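You operate a simulated robot arm through the tools that you are given. There is no shell and no other tool.

Carry out the task below with a simulated robot arm. There is one attempt and no reset: what you move stays moved.

JOB
Form one thin sheet, shaking the mould both ways.
Fine: dip once, shake to and fro and side to side, then toss off the water; leave the flat sticks, catches, stirrer and white drain plug as they are.

The check looks at the end state, three seconds after you hand in, the way a careful person would. Anything else that was tipped, shoved, dropped, spilled or broken makes it a failure. Flat cloth is picked up by pressing the open fingertips on it (5 to 10 N) and closing them slowly along it; thin cloth reads only 2 to 8 mm in the jaws.

ROBOT AND FRAMES
A 7-joint arm with a two-finger parallel gripper, fixed in place. Base frame: the origin is at the foot of the arm, x ahead of it, y to its left, z up. Readings come in mm, rad, newtons and seconds.
Its first joint turns from -2.304 to 2.304 rad. Payload 3.91 kg.
Tool frame: the origin (TCP) lies between the finger pads and is the grasp point; the fingertips stand 30 mm ahead of it; z points along the fingers, y is the line along which they close. The gripper opens to 110 mm. The fingers are 20 mm wide and 10 mm thick; the gripper's body (48 by 112 mm) begins 55 mm behind the TCP.
Orientation is that of the tool frame in the base frame, as [roll, pitch, yaw] about the fixed x, y, z axes, in that order (R = Rz(yaw) Ry(pitch) Rx(roll)). With the fingers straight down and closing along the base's y, the tool's x points along the base's -x, its y along +y and its z along -z.

CONTROLS
- The arm moves only by the tool move_arm. Its argument "series" is a list of rows, each a list of 3 entries, a list of its own where there are three numbers: the shift along the base's x, y, z in mm, then the turn, a rotation vector about the base's x, y, z in rad, then the opening in per cent of the stroke, from 0 (shut) to 100 (fully open). In form: [[[tx, ty, tz], [rx, ry, rz], fingers], ...]. A call has 1 to 20 rows; each row shifts and turns the commanded pose from where the row before left it. Each row takes 0.2 s and may step no farther than 50 mm and 0.15 rad from the row before; otherwise, or with a gripper value out of range, the whole call is refused. A pose out of reach is approached as far as the arm can. The call stops where the force on the tool passes 40 N (or 10 N more than at its start, if that is more) or the arm is blocked; 0.2 s more then pass. Each finger travels about 108 mm/s and halts on what it meets, pressing with about 37 N; the grip force reading is that of the motor and also rises with nothing between the fingers. The clock runs only during rows and for 0.2 s after the last one: add rows that do not move to give the fingers time. The reply holds the time, the measured pose of the TCP, the force on the tool along the base axes, the opening and the grip force, in the units named above and with some noise, with the torque about the TCP (base axes, N m) and any sound that the robot's microphone picked up, and new pictures: "pictures" is both (left out), scene, wrist or none.
- Cameras (640 x 400 px; columns grow to the right, rows downward): "scene" is fixed at [217.8, 649.4, 1556]; the picture's right is [-0.73, -0.69, 0.00], its down [-0.58, 0.61, -0.54] and it looks along [0.37, -0.39, -0.84] (base axes); focal length 214 px, centre (320, 200). "wrist" rides on the gripper at [72, 17, -103] in the tool frame; the picture's right is [-0.23, 0.97, 0.00], its down [-0.76, -0.18, -0.62] and it looks along [-0.61, -0.14, 0.78] (tool axes); focal length 222 px, centre (320, 200). There is no depth. A picture from a camera that has moved, and an enlarged one, comes with that camera's place and axes in the base frame and with its lens.
- zoom(camera, box): a new picture of the part [left, top, right, bottom] of that camera's present view, enlarged. It takes no simulated time.
- close_job(): hands the job in; it is judged then, once.

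Nothing tells you positions but the pictures and the camera data. Unless the task says otherwise, let go and move clear before handing in.

The tools are called after "Emit:" as name(argument=value, ...) on one line, values as JSON. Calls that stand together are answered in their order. move_arm: Moves the arm, as the interface text tells. Its arguments: {"type":"object","properties":{"series":{"type":"array"},"pictures":{"type":"string","enum":["both","scene","wrist","none"]}},"required":["series"]} The other tools are called the same way: zoom (camera, box) takes an enlarged picture of a part of a camera's view; close_job () hands the job in.

At the start:

```text
t: 0.0
tool_pos: [604.1, 104.6, 1239.9]
tool_rot: [-3.141, 0.001, 3.141]
force: [-0.2, 0.2, 0.3]
moment: [0.01, 0.01, 0.03]
finger_gap: 110.2
gripper_force: 0.1
```

scene: 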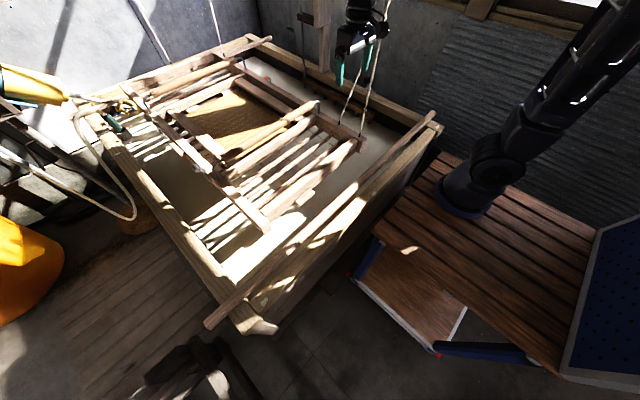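
wrist: 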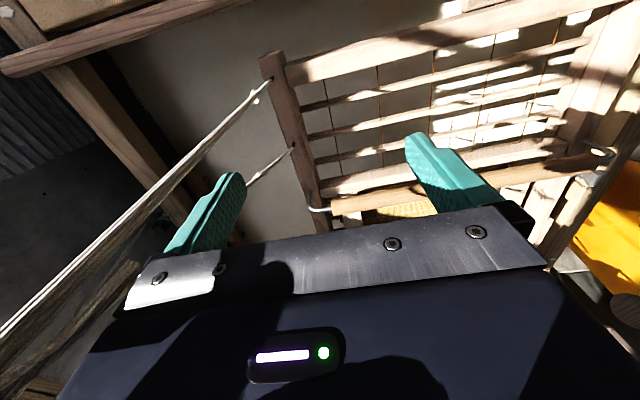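

I see a wooden papermaking vat with a hinged mould that seems to hang on cords near the gripper, with slats and sticks lying around it. I'll zoom in on both views before moving anything.

Emit:
zoom(camera="scene", box=[80, 30, 280, 155])

Emit:
zoom(camera="scene", box=[240, 0, 440, 125])

Emit:
zoom(camera="scene", box=[160, 90, 400, 240])

Emit:
zoom(camera="scene", box=[180, 200, 380, 340])

Emit:
zoom(camera="wrist", box=[240, 0, 640, 250])

Emit:
zoom(camera="wrist", box=[0, 0, 340, 250])

```text
3.20 times, centred on (180, 92) of scene
camera zoom: at [217.8, 649.4, 1556.0], right [-0.73, -0.69, 0.0], down [-0.58, 0.61, -0.54], along [0.37, -0.39, -0.84], focal length 686 px, centre (768, 544)
```

zoom: 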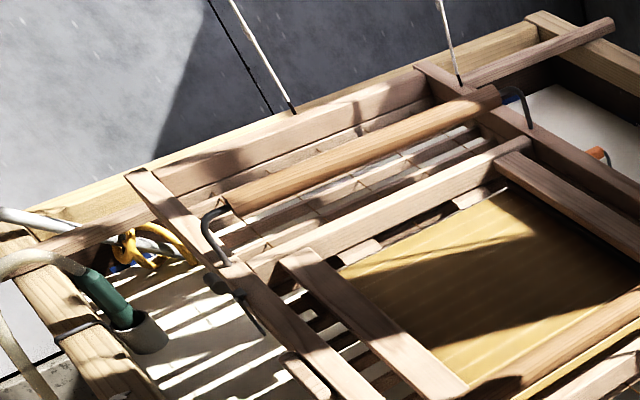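

```text
3.20 times, centred on (340, 62) of scene
camera zoom: at [217.8, 649.4, 1556.0], right [-0.73, -0.69, 0.0], down [-0.58, 0.61, -0.54], along [0.37, -0.39, -0.84], focal length 686 px, centre (256, 640)
```

zoom: 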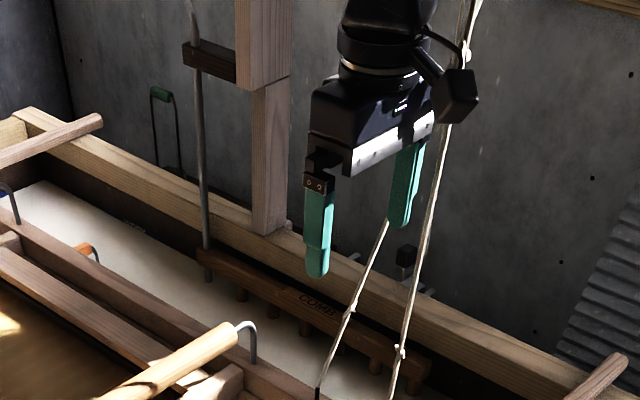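

```text
2.67 times, centred on (280, 165) of scene
camera zoom: at [217.8, 649.4, 1556.0], right [-0.73, -0.69, 0.0], down [-0.58, 0.61, -0.54], along [0.37, -0.39, -0.84], focal length 572 px, centre (427, 293)
```

zoom: 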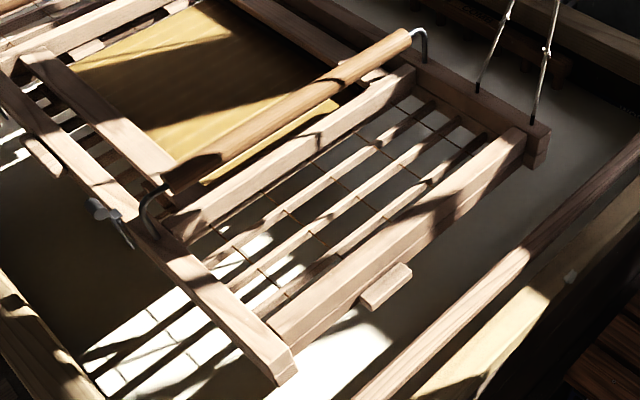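

```text
2.86 times, centred on (280, 270) of scene
camera zoom: at [217.8, 649.4, 1556.0], right [-0.73, -0.69, 0.0], down [-0.58, 0.61, -0.54], along [0.37, -0.39, -0.84], focal length 613 px, centre (434, 0)
```

zoom: 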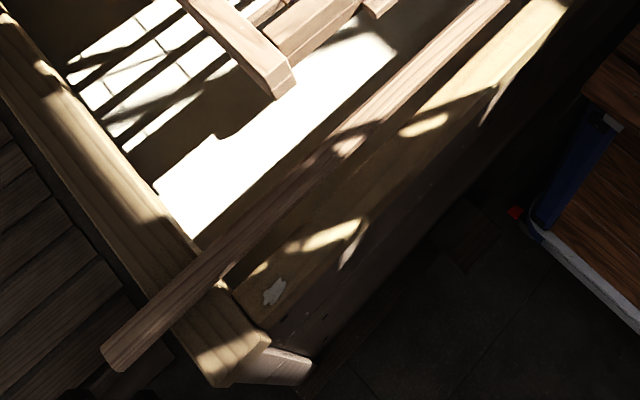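

```text
1.60 times, centred on (440, 125) of wrist
camera zoom: at [531.1, 122.5, 1343.6], right [0.23, 0.97, 0.0], down [0.76, -0.18, 0.62], along [0.61, -0.14, -0.78], focal length 355 px, centre (128, 320)
```

zoom: 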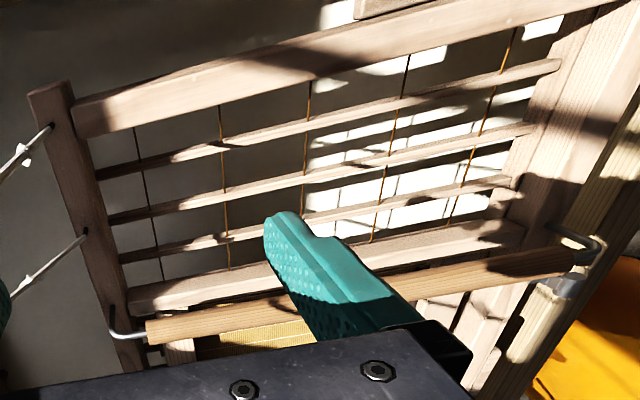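

```text
1.60 times, centred on (170, 125) of wrist
camera zoom: at [531.1, 122.5, 1343.6], right [0.23, 0.97, 0.0], down [0.76, -0.18, 0.62], along [0.61, -0.14, -0.78], focal length 355 px, centre (560, 320)
```

zoom: 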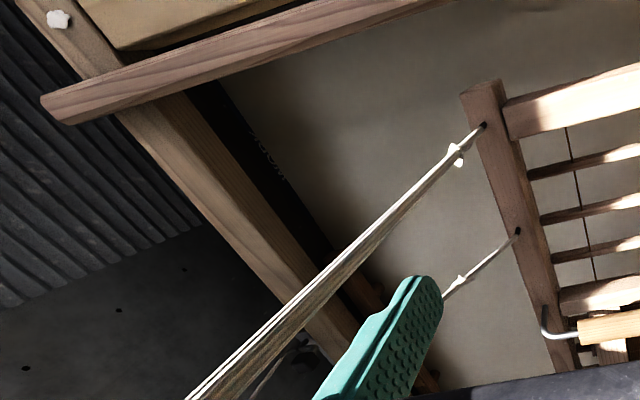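

The gripper shows up where the camera data put it, so I can trust the camera geometry. I'll look at the rest of the surroundings next to work out what each part is.

Emit:
zoom(camera="scene", box=[340, 80, 640, 380])

Emit:
zoom(camera="scene", box=[0, 50, 200, 200])

Emit:
zoom(camera="scene", box=[140, 60, 270, 140])

Emit:
zoom(camera="scene", box=[200, 20, 330, 110])

Emit:
zoom(camera="scene", box=[100, 0, 320, 120])

```text
1.33 times, centred on (490, 230) of scene
camera zoom: at [217.8, 649.4, 1556.0], right [-0.73, -0.69, 0.0], down [-0.58, 0.61, -0.54], along [0.37, -0.39, -0.84], focal length 286 px, centre (93, 160)
```

zoom: 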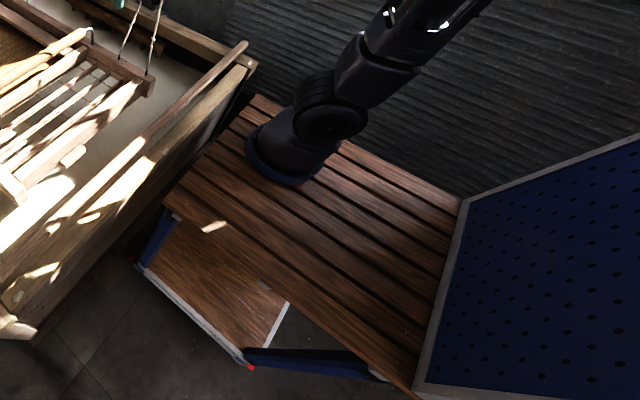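

```text
2.67 times, centred on (100, 125) of scene
camera zoom: at [217.8, 649.4, 1556.0], right [-0.73, -0.69, 0.0], down [-0.58, 0.61, -0.54], along [0.37, -0.39, -0.84], focal length 572 px, centre (907, 400)
```

zoom: 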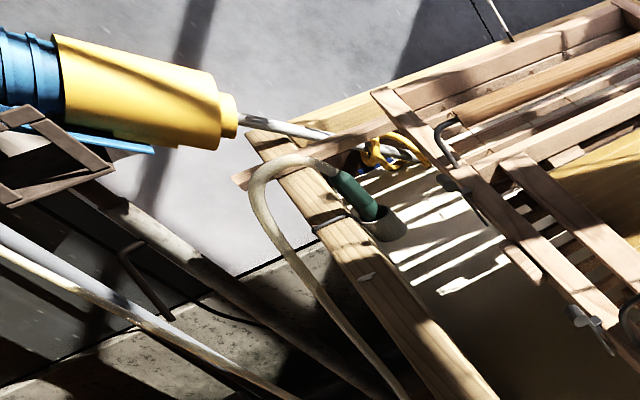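

```text
4.92 times, centred on (205, 100) of scene
camera zoom: at [217.8, 649.4, 1556.0], right [-0.73, -0.69, 0.0], down [-0.58, 0.61, -0.54], along [0.37, -0.39, -0.84], focal length 1056 px, centre (886, 692)
```

zoom: 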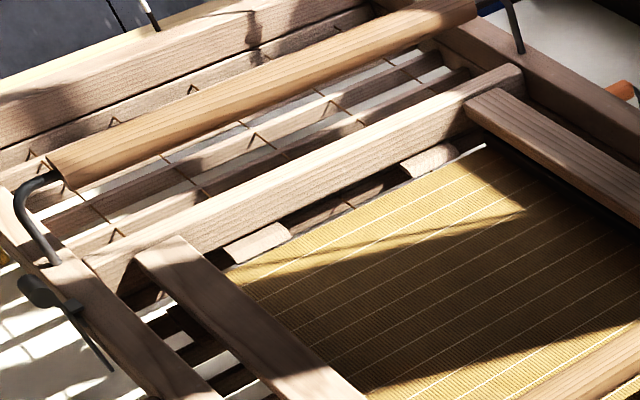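

```text
4.44 times, centred on (265, 65) of scene
camera zoom: at [217.8, 649.4, 1556.0], right [-0.73, -0.69, 0.0], down [-0.58, 0.61, -0.54], along [0.37, -0.39, -0.84], focal length 953 px, centre (564, 800)
```

zoom: 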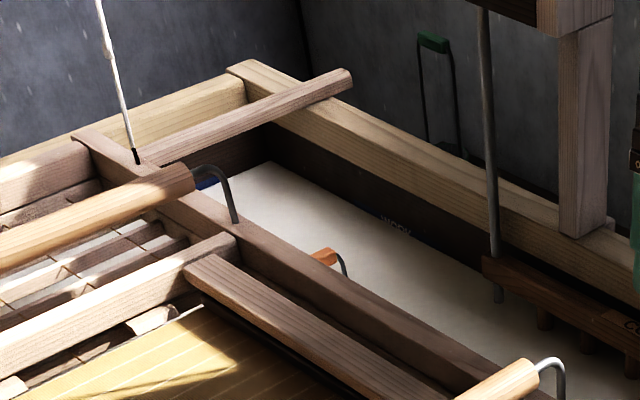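

```text
2.91 times, centred on (210, 60) of scene
camera zoom: at [217.8, 649.4, 1556.0], right [-0.73, -0.69, 0.0], down [-0.58, 0.61, -0.54], along [0.37, -0.39, -0.84], focal length 624 px, centre (640, 607)
```

zoom: 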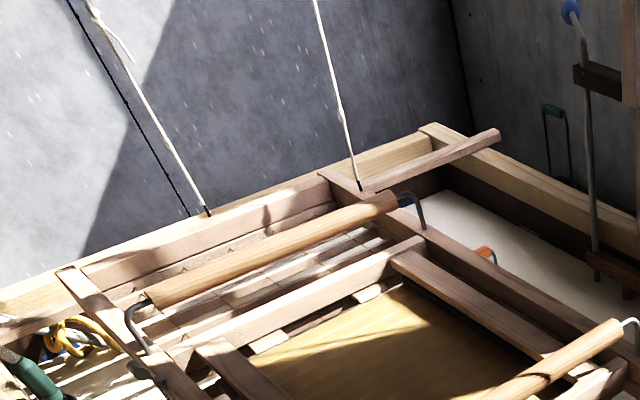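

The near handle triangulates to about x=801, y=84–514, z≈1025. I'll take closer views of how the mould is supported and what lies around it.

Emit:
zoom(camera="scene", box=[150, 110, 230, 160])

Emit:
zoom(camera="scene", box=[200, 140, 280, 190])

Emit:
zoom(camera="scene", box=[240, 170, 340, 240])

Emit:
zoom(camera="scene", box=[290, 90, 370, 140])

Emit:
zoom(camera="scene", box=[100, 60, 180, 120])

Emit:
zoom(camera="scene", box=[225, 60, 325, 125])

Emit:
zoom(camera="wrist", box=[470, 80, 640, 240])

Emit:
zoom(camera="wrist", box=[240, 40, 400, 240])

```text
8.00 times, centred on (190, 135) of scene
camera zoom: at [217.8, 649.4, 1556.0], right [-0.73, -0.69, 0.0], down [-0.58, 0.61, -0.54], along [0.37, -0.39, -0.84], focal length 1716 px, centre (1360, 720)
```

zoom: 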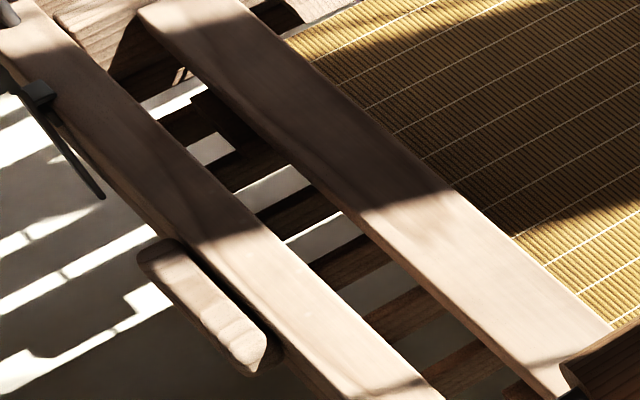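

```text
8.00 times, centred on (240, 165) of scene
camera zoom: at [217.8, 649.4, 1556.0], right [-0.73, -0.69, 0.0], down [-0.58, 0.61, -0.54], along [0.37, -0.39, -0.84], focal length 1716 px, centre (960, 480)
```

zoom: 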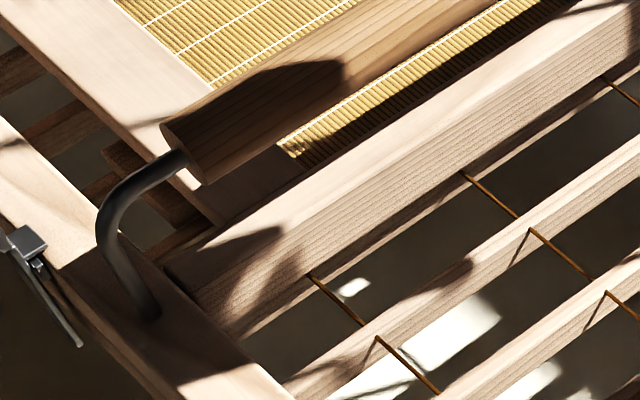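

```text
5.71 times, centred on (290, 205) of scene
camera zoom: at [217.8, 649.4, 1556.0], right [-0.73, -0.69, 0.0], down [-0.58, 0.61, -0.54], along [0.37, -0.39, -0.84], focal length 1226 px, centre (491, 171)
```

zoom: 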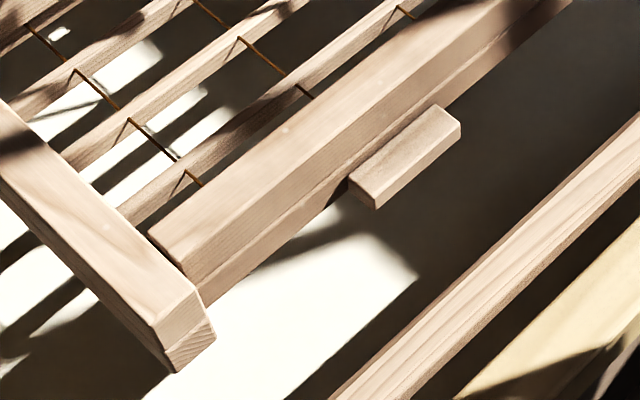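

```text
8.00 times, centred on (330, 115) of scene
camera zoom: at [217.8, 649.4, 1556.0], right [-0.73, -0.69, 0.0], down [-0.58, 0.61, -0.54], along [0.37, -0.39, -0.84], focal length 1716 px, centre (240, 880)
```

zoom: 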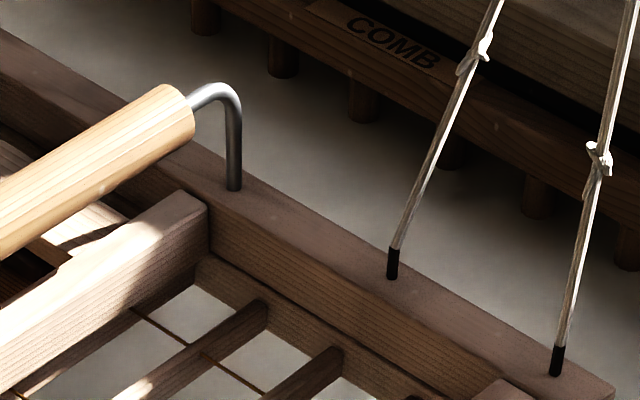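

```text
6.67 times, centred on (140, 90) of scene
camera zoom: at [217.8, 649.4, 1556.0], right [-0.73, -0.69, 0.0], down [-0.58, 0.61, -0.54], along [0.37, -0.39, -0.84], focal length 1430 px, centre (1520, 933)
```

zoom: 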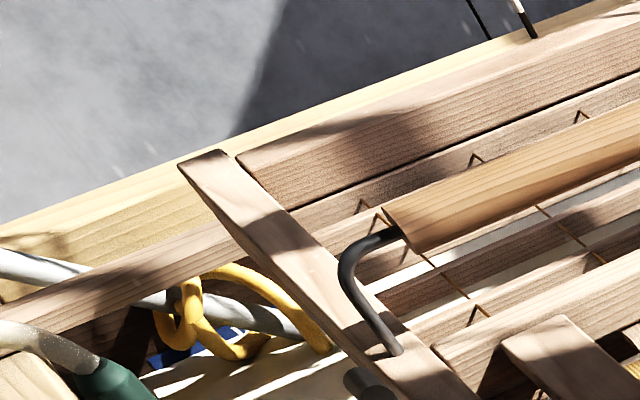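

```text
6.15 times, centred on (275, 92) of scene
camera zoom: at [217.8, 649.4, 1556.0], right [-0.73, -0.69, 0.0], down [-0.58, 0.61, -0.54], along [0.37, -0.39, -0.84], focal length 1320 px, centre (597, 862)
```

zoom: 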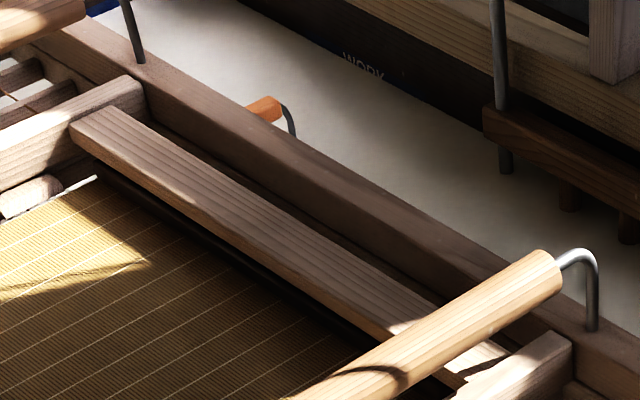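

```text
2.50 times, centred on (555, 160) of wrist
camera zoom: at [531.1, 122.5, 1343.6], right [0.23, 0.97, 0.0], down [0.76, -0.18, 0.62], along [0.61, -0.14, -0.78], focal length 555 px, centre (-268, 300)
```

zoom: 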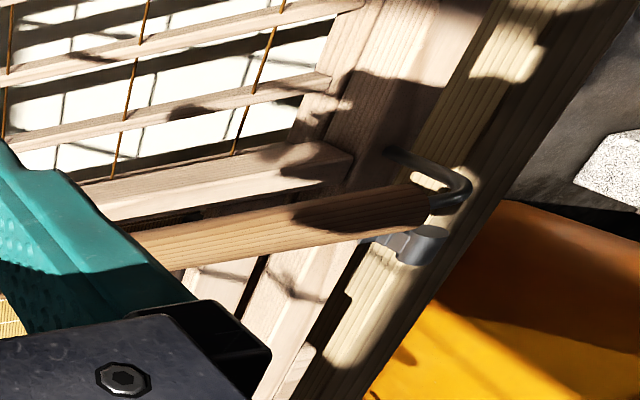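

```text
2.00 times, centred on (320, 140) of wrist
camera zoom: at [531.1, 122.5, 1343.6], right [0.23, 0.97, 0.0], down [0.76, -0.18, 0.62], along [0.61, -0.14, -0.78], focal length 444 px, centre (320, 320)
```

zoom: 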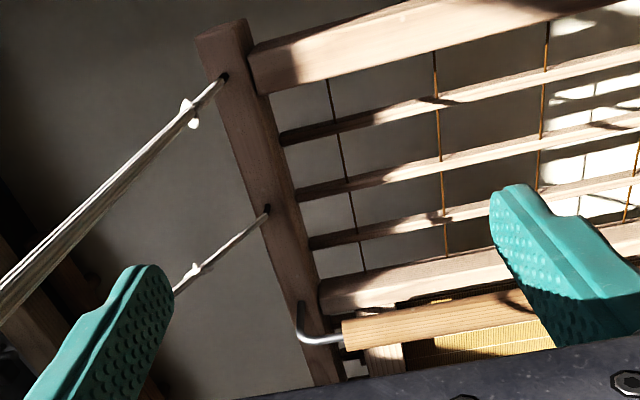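

The mould is level and hangs over the vat on cords at its right-hand bar, with two round handles running along y. I'll move the gripper sideways, away from the cords, to see more from the wrist.

Emit:
move_arm(series=[[[0, 48, 0], [0, 0, 0], 100], [[0, 48, 0], [0, 0, 0], 100], [[0, 48, 0], [0, 0, 0], 100], [[0, 48, 0], [0, 0, 0], 100], [[0, 0, 0], [0, 0, 0], 100]])

```text
t: 1.2
tool_pos: [602.4, 296.2, 1240.3]
tool_rot: [-3.141, -0.001, 3.14]
force: [-0.5, 0.7, -0.6]
moment: [0.04, 0.02, 0.0]
finger_gap: 109.9
gripper_force: 0.0
camera wrist: at [529.7, 315.2, 1344.9], right [0.23, 0.97, 0.0], down [0.76, -0.18, 0.62], along [0.61, -0.14, -0.78], focal length 222 px, centre (320, 200)
```

scene: 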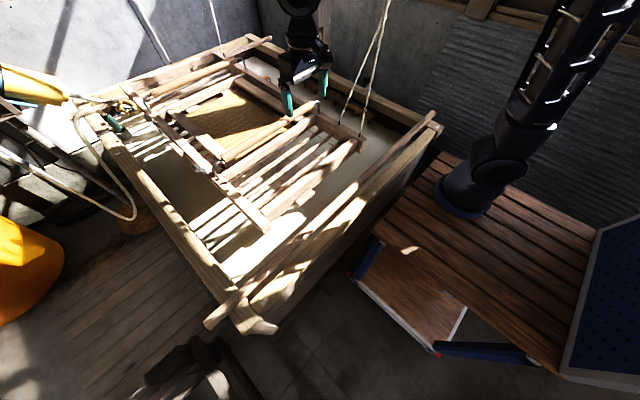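
wrist: 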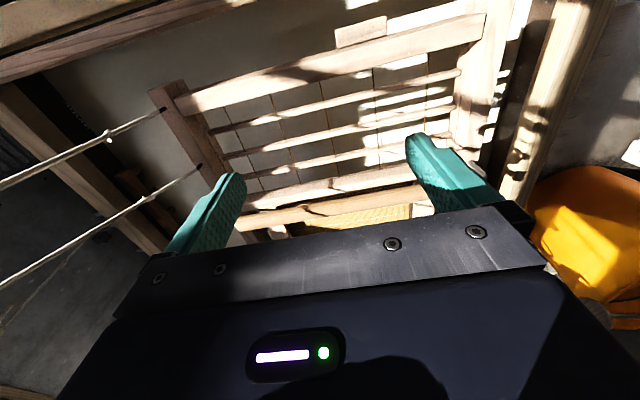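

The fingers again project where expected. I'll turn the gripper a quarter turn about the vertical so the fingers close along x across the handle, while staying high.

Emit:
move_arm(series=[[[0, 0, 0], [0, 0, -0.1428], 100], [[0, 0, 0], [0, 0, -0.1428], 100], [[0, 0, 0], [0, 0, -0.1428], 100], [[0, 0, 0], [0, 0, -0.1428], 100], [[0, 0, 0], [0, 0, -0.1428], 100], [[0, 0, 0], [0, 0, -0.1428], 100], [[0, 0, 0], [0, 0, -0.1428], 100], [[0, 0, 0], [0, 0, -0.1428], 100], [[0, 0, 0], [0, 0, -0.1428], 100], [[0, 0, 0], [0, 0, -0.1428], 100], [[0, 0, 0], [0, 0, -0.1428], 100], [[0, 0, 0], [0, 0, 0], 100], [[0, 0, 0], [0, 0, 0], 100]])

```text
t: 4.0
tool_pos: [603.8, 296.6, 1240.0]
tool_rot: [3.141, 0.001, 1.573]
force: [-0.5, 0.3, -0.5]
moment: [0.0, 0.01, -0.01]
finger_gap: 109.8
gripper_force: 0.1
camera wrist: at [620.4, 370.0, 1343.7], right [0.97, -0.23, 0.0], down [-0.18, -0.76, 0.62], along [-0.14, -0.61, -0.78], focal length 222 px, centre (320, 200)
```

scene: 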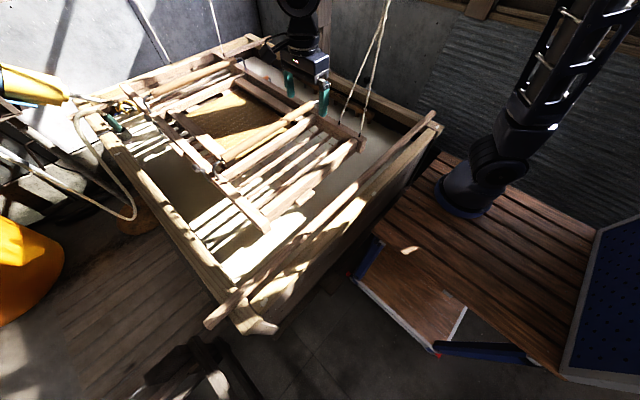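
wrist: 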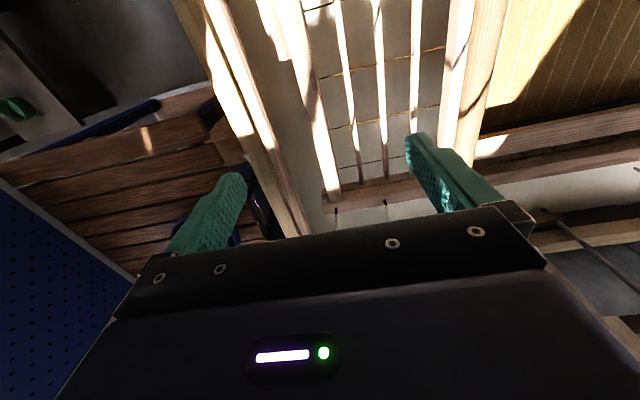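

The quarter turn worked. Next I'll move above the near handle and look at it from there.

Emit:
move_arm(series=[[[48, 0, 0], [0, 0, 0], 100], [[48, 0, 0], [0, 0, 0], 100], [[48, 0, 0], [0, 0, 0], 100], [[48, 0, 0], [0, 0, 0], 100], [[0, 0, 0], [0, 0, 0], 100], [[0, 0, 0], [0, 0, 0], 100]])

Emit:
zoom(camera="wrist", box=[160, 0, 640, 240])

Emit:
zoom(camera="scene", box=[180, 60, 340, 180])

```text
t: 5.4
tool_pos: [797.2, 295.0, 1238.7]
tool_rot: [-3.14, 0.001, 1.572]
force: [-0.3, -0.7, 0.0]
moment: [-0.03, 0.03, 0.02]
finger_gap: 110.1
gripper_force: 0.1
camera wrist: at [813.9, 368.3, 1342.7], right [0.97, -0.23, 0.0], down [-0.18, -0.76, 0.62], along [-0.14, -0.61, -0.78], focal length 222 px, centre (320, 200)
```

scene: 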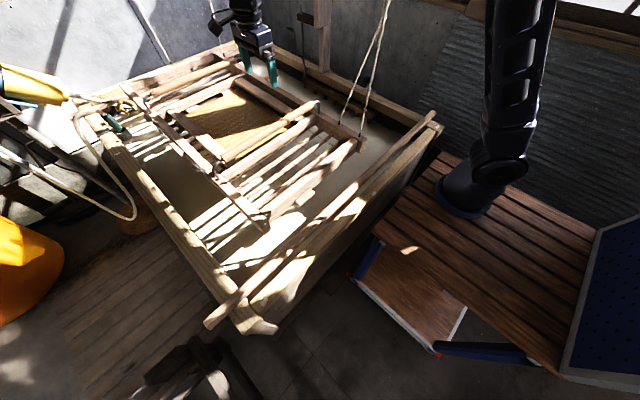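
wrist: 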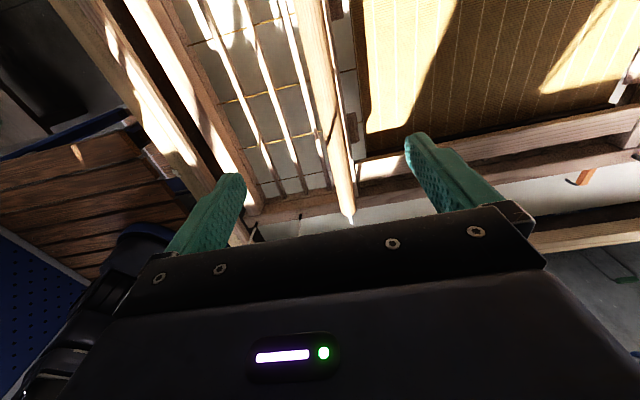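

```text
1.33 times, centred on (400, 120) of wrist
camera zoom: at [813.9, 368.3, 1342.7], right [0.97, -0.23, 0.0], down [-0.18, -0.76, 0.62], along [-0.14, -0.61, -0.78], focal length 296 px, centre (213, 307)
```

zoom: 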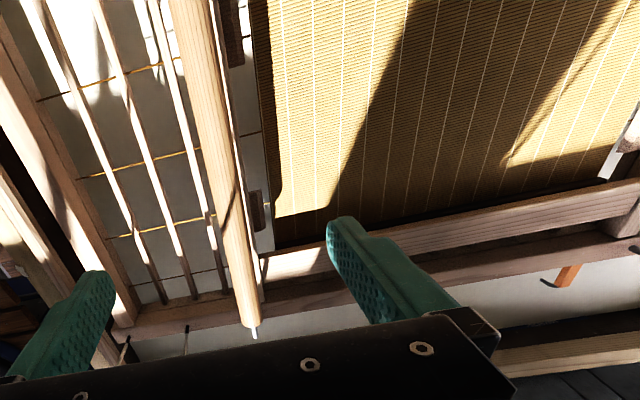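

```text
3.33 times, centred on (260, 120) of scene
camera zoom: at [217.8, 649.4, 1556.0], right [-0.73, -0.69, 0.0], down [-0.58, 0.61, -0.54], along [0.37, -0.39, -0.84], focal length 715 px, centre (520, 467)
```

zoom: 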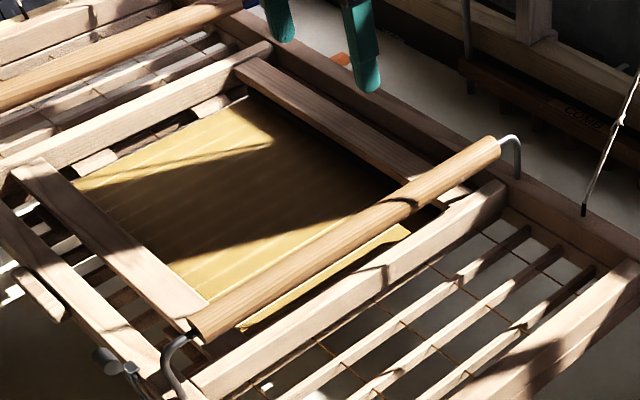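

The handle runs along x≈802 with its middle at y≈299, and the only thing under it is a cross bar about 60 mm lower. I'll come straight down over it with open fingers and stop part way to check the alignment.

Emit:
move_arm(series=[[[3, 3, -40], [0, 0, 0], 100], [[0, 0, -40], [0, 0, 0], 100], [[0, 0, -40], [0, 0, 0], 100], [[0, 0, -30], [0, 0, 0], 100], [[0, 0, 0], [0, 0, 0], 100], [[0, 0, 0], [0, 0, 0], 100]])

Emit:
zoom(camera="wrist", box=[160, 0, 560, 240])

Emit:
zoom(camera="scene", box=[200, 60, 340, 180])

```text
t: 6.8
tool_pos: [798.4, 297.6, 1088.3]
tool_rot: [3.141, 0.001, 1.57]
force: [-0.1, -0.3, -0.4]
moment: [0.01, 0.0, 0.01]
finger_gap: 109.9
gripper_force: 0.1
camera wrist: at [814.6, 371.2, 1192.7], right [0.97, -0.23, 0.0], down [-0.18, -0.76, 0.62], along [-0.14, -0.61, -0.78], focal length 222 px, centre (320, 200)
```

scene: 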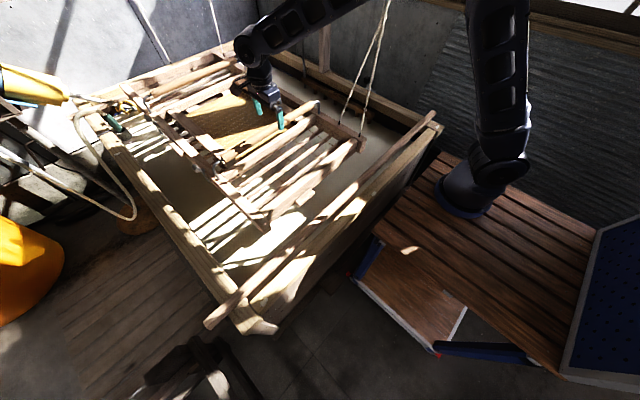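
wrist: 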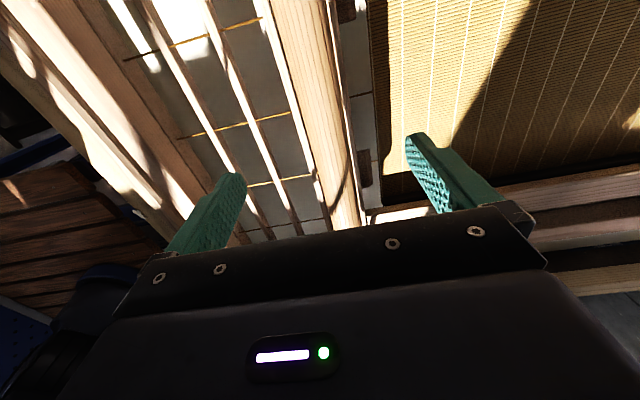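

```text
1.60 times, centred on (360, 120) of wrist
camera zoom: at [814.6, 371.2, 1192.7], right [0.97, -0.23, 0.0], down [-0.18, -0.76, 0.62], along [-0.14, -0.61, -0.78], focal length 355 px, centre (256, 328)
```

zoom: 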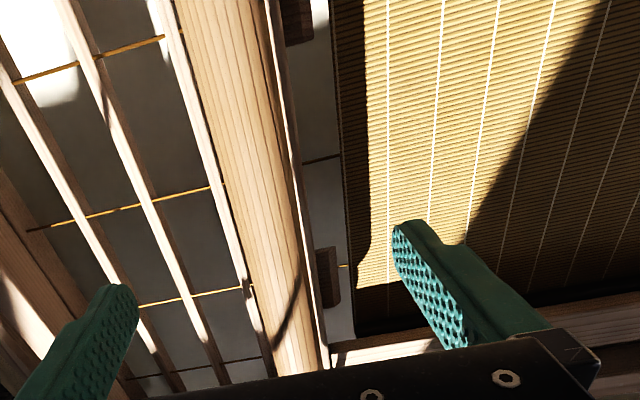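

```text
3.33 times, centred on (270, 120) of scene
camera zoom: at [217.8, 649.4, 1556.0], right [-0.73, -0.69, 0.0], down [-0.58, 0.61, -0.54], along [0.37, -0.39, -0.84], focal length 715 px, centre (487, 467)
```

zoom: 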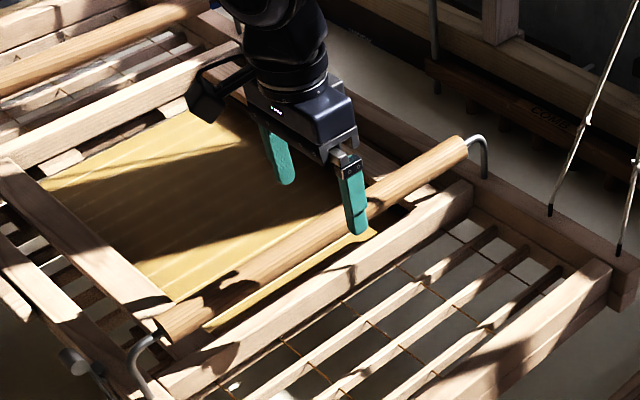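

The handle is about 34 mm thick and sits centred between the fingers. I'll go down to its mid-height and close slowly.

Emit:
move_arm(series=[[[3, 2, -30], [0, 0, 0], 100], [[0, 0, -29], [0, 0, 0], 100], [[0, 0, 0], [0, 0, 0], 100], [[0, 0, 0], [0, 0, 0], 70], [[0, 0, 0], [0, 0, 0], 50], [[0, 0, 0], [0, 0, 0], 40], [[0, 0, 0], [0, 0, 0], 34], [[0, 0, 0], [0, 0, 0], 30], [[0, 0, 0], [0, 0, 0], 26], [[0, 0, 0], [0, 0, 0], 20], [[0, 0, 0], [0, 0, 0], 10], [[0, 0, 0], [0, 0, 0], 0], [[0, 0, 0], [0, 0, 0], 0]])

Emit:
zoom(camera="scene", box=[200, 60, 340, 180])

```text
t: 9.6
tool_pos: [802.2, 300.2, 1030.9]
tool_rot: [-3.141, 0.0, 1.57]
force: [0.8, 0.4, -0.6]
moment: [-0.02, 0.01, -0.01]
finger_gap: 30.6
gripper_force: 45.2
camera wrist: at [818.5, 374.9, 1134.9], right [0.97, -0.23, 0.0], down [-0.18, -0.76, 0.62], along [-0.14, -0.61, -0.78], focal length 222 px, centre (320, 200)
```

scene: 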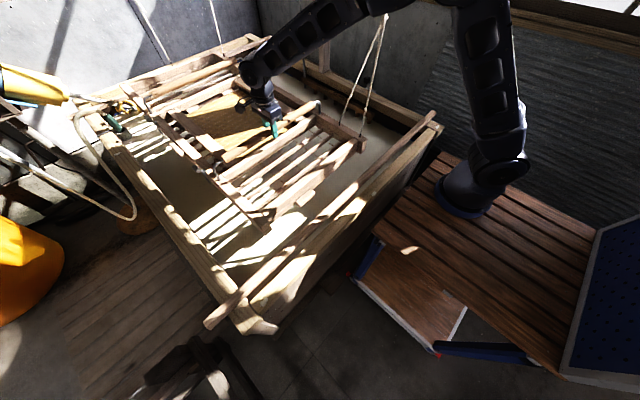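
wrist: 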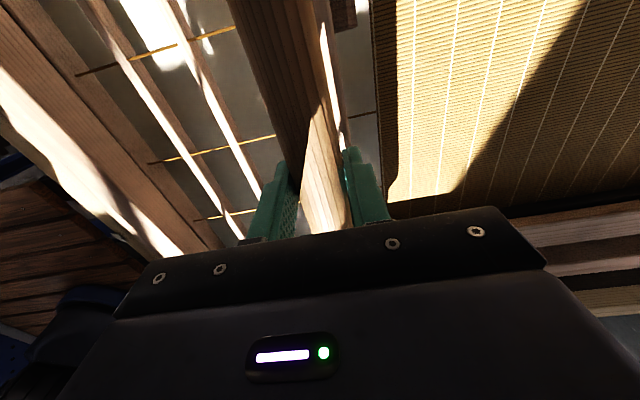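

```text
3.33 times, centred on (270, 120) of scene
camera zoom: at [217.8, 649.4, 1556.0], right [-0.73, -0.69, 0.0], down [-0.58, 0.61, -0.54], along [0.37, -0.39, -0.84], focal length 715 px, centre (487, 467)
```

zoom: 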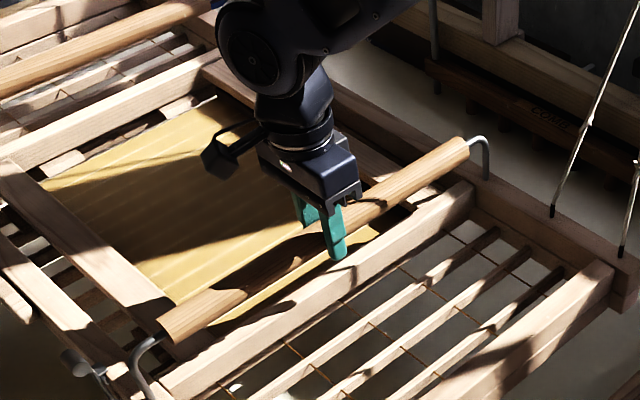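

The handle is gripped, with a 30.6 mm gap and almost no load on the tool. I'll probe gently with a small downward move to see how the mould responds.

Emit:
move_arm(series=[[[0, 0, -5], [0, 0, 0], 0], [[0, 0, -5], [0, 0, 0], 0], [[0, 0, 0], [0, 0, 0], 0], [[0, 0, 0], [0, 0, 0], 0]])

Emit:
zoom(camera="scene", box=[100, 30, 380, 240])

```text
t: 10.6
tool_pos: [801.2, 301.9, 1021.1]
tool_rot: [-3.141, 0.002, 1.57]
force: [0.1, 0.1, 5.7]
moment: [-0.1, 0.06, -0.04]
finger_gap: 30.2
gripper_force: 45.0
camera wrist: at [818.3, 374.8, 1125.4], right [0.97, -0.23, 0.0], down [-0.18, -0.76, 0.62], along [-0.14, -0.61, -0.78], focal length 222 px, centre (320, 200)
```

scene: 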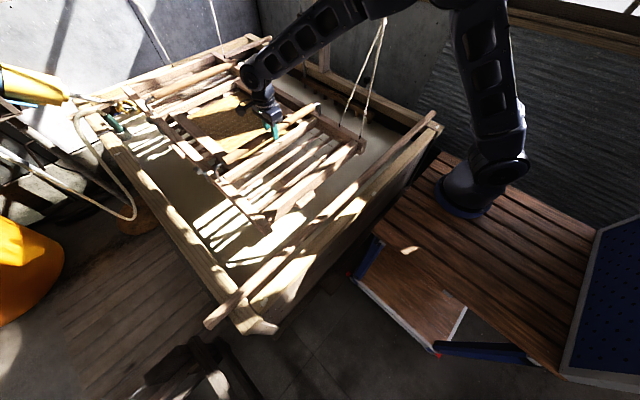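
wrist: 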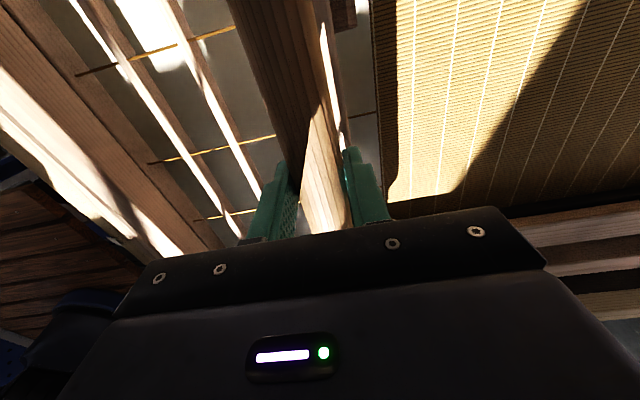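

```text
1.90 times, centred on (240, 135) of scene
camera zoom: at [217.8, 649.4, 1556.0], right [-0.73, -0.69, 0.0], down [-0.58, 0.61, -0.54], along [0.37, -0.39, -0.84], focal length 408 px, centre (472, 324)
```

zoom: 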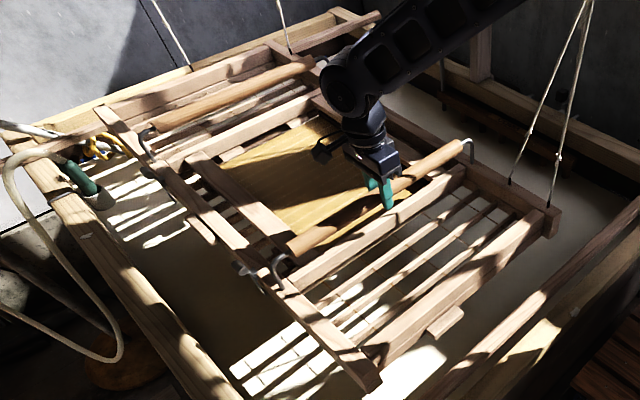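

The mould followed the 10 mm press with about 5.7 N of springy resistance. I'll compare the far and left ends with the earlier pictures to see whether it sank level or tilted.

Emit:
zoom(camera="scene", box=[200, 20, 330, 110])

Emit:
zoom(camera="scene", box=[100, 60, 180, 120])

Emit:
zoom(camera="scene", box=[240, 170, 340, 240])

Emit:
zoom(camera="scene", box=[290, 90, 370, 140])

Emit:
zoom(camera="scene", box=[150, 110, 230, 160])

```text
4.44 times, centred on (265, 65) of scene
camera zoom: at [217.8, 649.4, 1556.0], right [-0.73, -0.69, 0.0], down [-0.58, 0.61, -0.54], along [0.37, -0.39, -0.84], focal length 953 px, centre (564, 800)
```

zoom: 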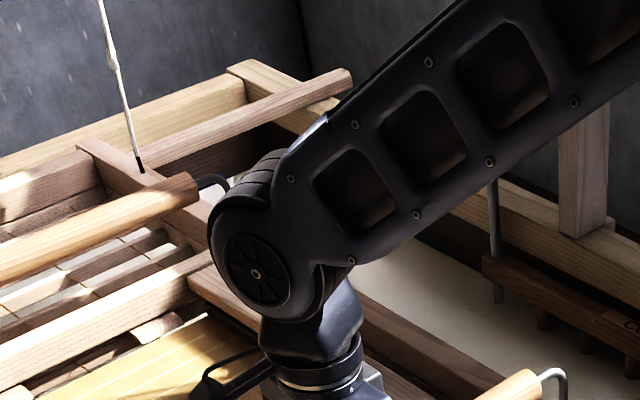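

```text
6.67 times, centred on (140, 90) of scene
camera zoom: at [217.8, 649.4, 1556.0], right [-0.73, -0.69, 0.0], down [-0.58, 0.61, -0.54], along [0.37, -0.39, -0.84], focal length 1430 px, centre (1520, 933)
```

zoom: 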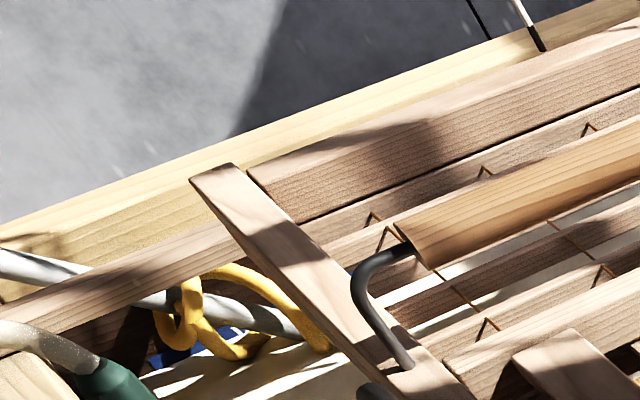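

```text
5.71 times, centred on (290, 205) of scene
camera zoom: at [217.8, 649.4, 1556.0], right [-0.73, -0.69, 0.0], down [-0.58, 0.61, -0.54], along [0.37, -0.39, -0.84], focal length 1226 px, centre (491, 171)
```

zoom: 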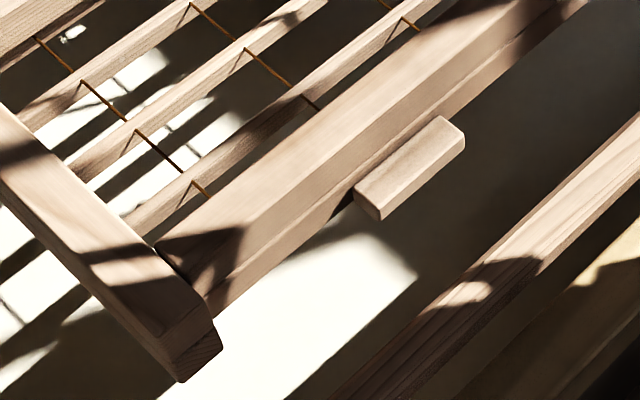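

```text
8.00 times, centred on (330, 115) of scene
camera zoom: at [217.8, 649.4, 1556.0], right [-0.73, -0.69, 0.0], down [-0.58, 0.61, -0.54], along [0.37, -0.39, -0.84], focal length 1716 px, centre (240, 880)
```

zoom: 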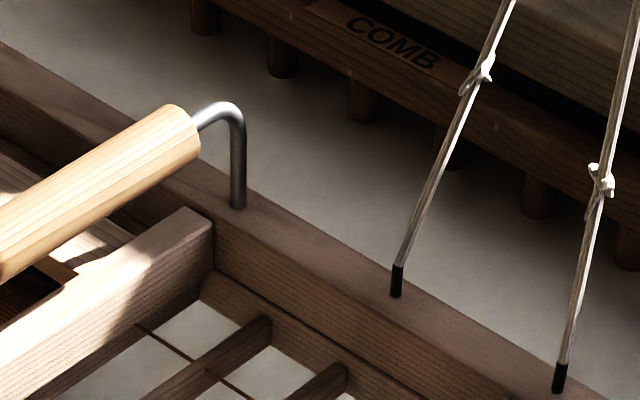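

```text
8.00 times, centred on (190, 135) of scene
camera zoom: at [217.8, 649.4, 1556.0], right [-0.73, -0.69, 0.0], down [-0.58, 0.61, -0.54], along [0.37, -0.39, -0.84], focal length 1716 px, centre (1360, 720)
```

zoom: 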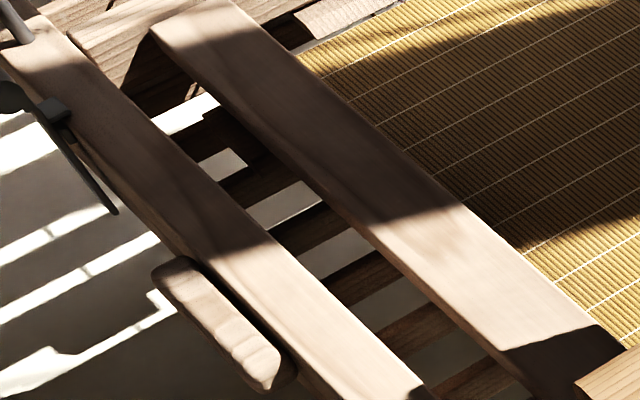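

The whole mould sank 10 mm while staying level, so the suspension is springy and the mould follows the hand. The vat rim and water look well below it, so I'll press down further in small steps and watch the force.

Emit:
move_arm(series=[[[0, 0, -5], [0, 0, 0], 0], [[0, 0, -5], [0, 0, 0], 0], [[0, 0, -5], [0, 0, 0], 0], [[0, 0, -5], [0, 0, 0], 0], [[0, 0, 0], [0, 0, 0], 0], [[0, 0, 0], [0, 0, 0], 0], [[0, 0, 0], [0, 0, 0], 0]], pictures="scene")

Emit:
zoom(camera="scene", box=[240, 170, 340, 240])

Emit:
zoom(camera="scene", box=[100, 60, 180, 120])

```text
t: 12.2
tool_pos: [801.2, 302.2, 1000.9]
tool_rot: [-3.141, 0.001, 1.571]
force: [0.6, 0.8, 5.4]
moment: [-0.01, 0.12, 0.15]
finger_gap: 30.8
gripper_force: 45.0
```

scene: 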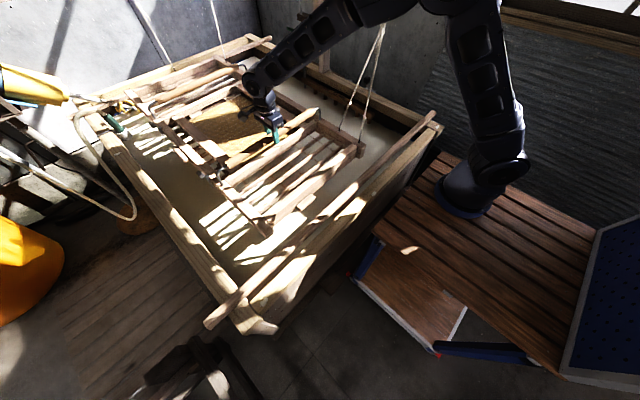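

```text
5.71 times, centred on (290, 205) of scene
camera zoom: at [217.8, 649.4, 1556.0], right [-0.73, -0.69, 0.0], down [-0.58, 0.61, -0.54], along [0.37, -0.39, -0.84], focal length 1226 px, centre (491, 171)
```

zoom: 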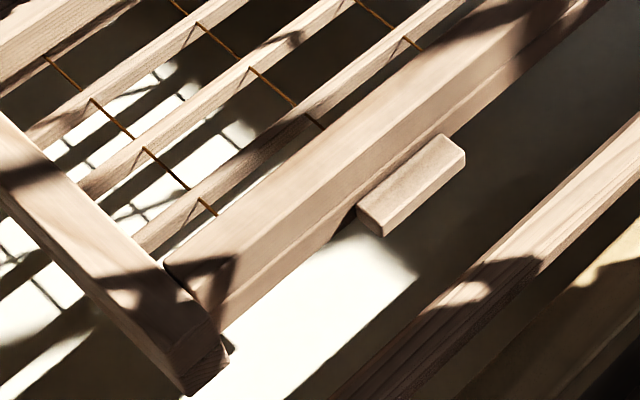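

```text
6.67 times, centred on (140, 90) of scene
camera zoom: at [217.8, 649.4, 1556.0], right [-0.73, -0.69, 0.0], down [-0.58, 0.61, -0.54], along [0.37, -0.39, -0.84], focal length 1430 px, centre (1520, 933)
```

zoom: 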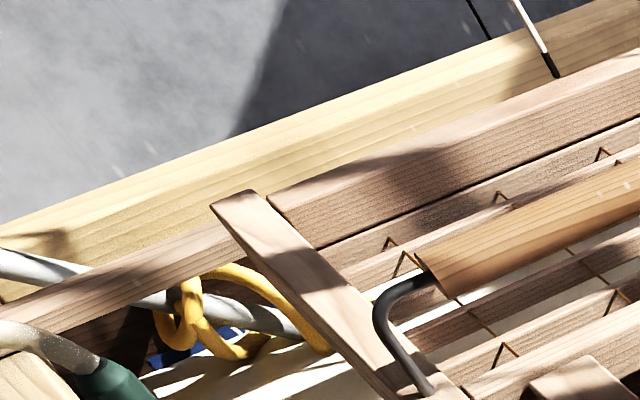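

At 30 mm down the force stays near 5.5 N, so the suspension is soft and I can keep lowering. I'll watch for the waterline as I go.

Emit:
move_arm(series=[[[0, 0, -10], [0, 0, 0], 0], [[0, 0, -10], [0, 0, 0], 0], [[0, 0, -10], [0, 0, 0], 0], [[0, 0, -10], [0, 0, 0], 0], [[0, 0, 0], [0, 0, 0], 0]], pictures="both")

Emit:
zoom(camera="scene", box=[220, 150, 370, 250])

Emit:
zoom(camera="scene", box=[100, 50, 240, 140])

```text
t: 13.4
tool_pos: [801.6, 300.9, 961.4]
tool_rot: [3.141, -0.001, 1.569]
force: [-0.5, 0.6, 6.7]
moment: [-0.02, 0.11, -0.23]
finger_gap: 30.7
gripper_force: 45.5
camera wrist: at [818.1, 375.0, 1064.4], right [0.97, -0.23, 0.0], down [-0.18, -0.76, 0.62], along [-0.14, -0.61, -0.78], focal length 222 px, centre (320, 200)
```

scene: 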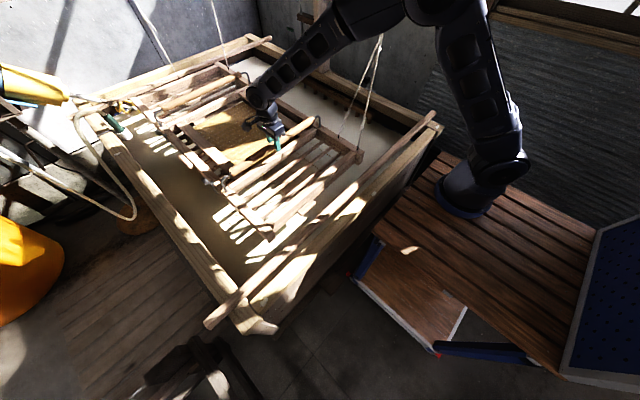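
wrist: 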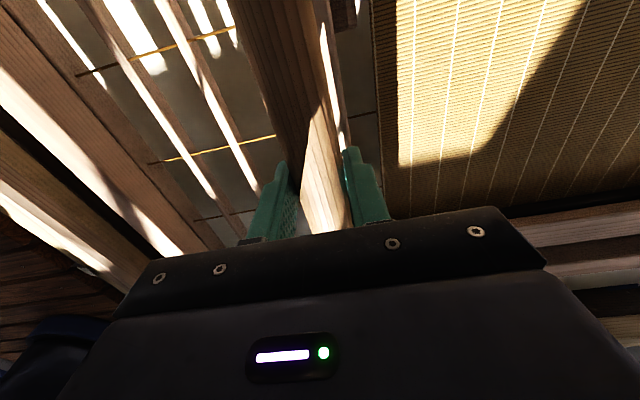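

```text
4.00 times, centred on (295, 200) of scene
camera zoom: at [217.8, 649.4, 1556.0], right [-0.73, -0.69, 0.0], down [-0.58, 0.61, -0.54], along [0.37, -0.39, -0.84], focal length 858 px, centre (420, 200)
```

zoom: 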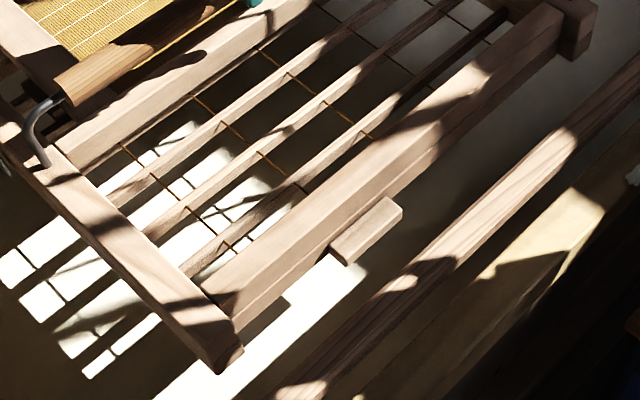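

```text
4.44 times, centred on (170, 95) of scene
camera zoom: at [217.8, 649.4, 1556.0], right [-0.73, -0.69, 0.0], down [-0.58, 0.61, -0.54], along [0.37, -0.39, -0.84], focal length 953 px, centre (987, 667)
```

zoom: 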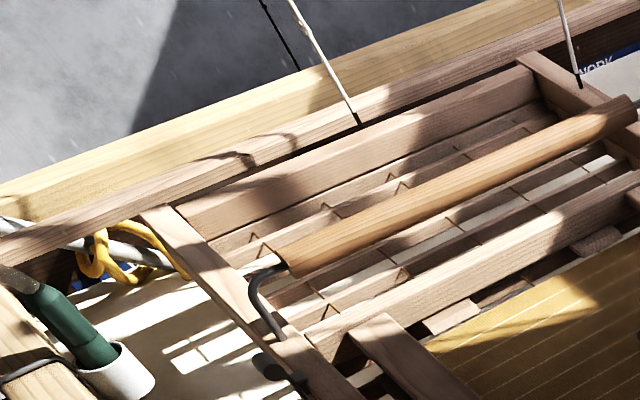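

The mould is still level and its far end clears the sticks. I want a better estimate of the water height by matching sunlit patches on the water in both views.

Emit:
zoom(camera="wrist", box=[40, 0, 300, 160])

Emit:
zoom(camera="scene", box=[215, 150, 315, 220])

Emit:
zoom(camera="scene", box=[200, 200, 300, 270])

Emit:
zoom(camera="wrist", box=[0, 120, 200, 300])

```text
2.46 times, centred on (170, 80) of wrist
camera zoom: at [818.1, 375.0, 1064.4], right [0.97, -0.23, 0.0], down [-0.18, -0.76, 0.62], along [-0.14, -0.61, -0.78], focal length 547 px, centre (689, 495)
```

zoom: 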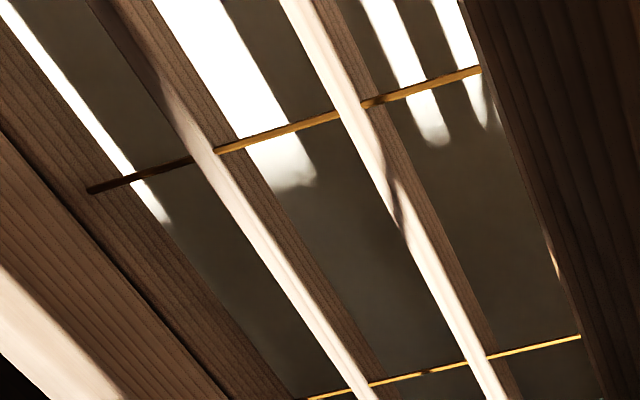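

```text
5.71 times, centred on (265, 185) of scene
camera zoom: at [217.8, 649.4, 1556.0], right [-0.73, -0.69, 0.0], down [-0.58, 0.61, -0.54], along [0.37, -0.39, -0.84], focal length 1226 px, centre (634, 286)
```

zoom: 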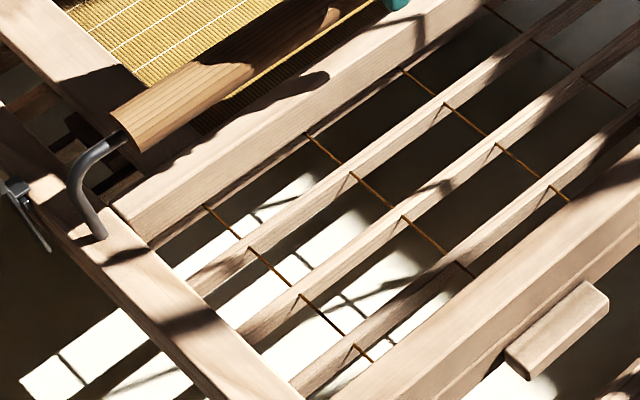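

```text
5.71 times, centred on (250, 235) of scene
camera zoom: at [217.8, 649.4, 1556.0], right [-0.73, -0.69, 0.0], down [-0.58, 0.61, -0.54], along [0.37, -0.39, -0.84], focal length 1226 px, centre (720, 0)
```

zoom: 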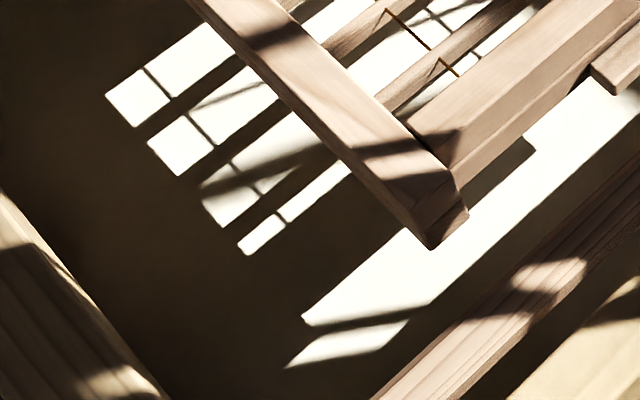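

```text
2.22 times, centred on (100, 210) of wrist
camera zoom: at [818.1, 375.0, 1064.4], right [0.97, -0.23, 0.0], down [-0.18, -0.76, 0.62], along [-0.14, -0.61, -0.78], focal length 494 px, centre (809, 178)
```

zoom: 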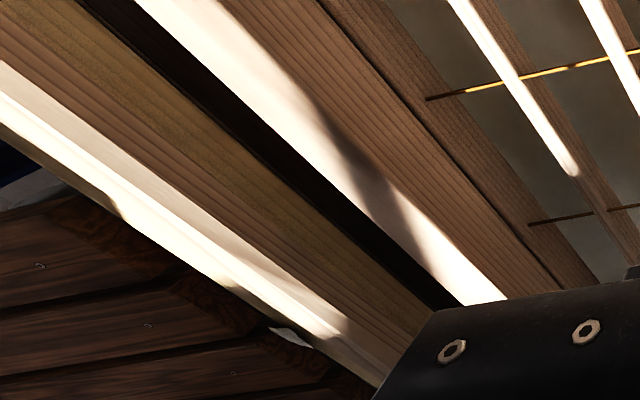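

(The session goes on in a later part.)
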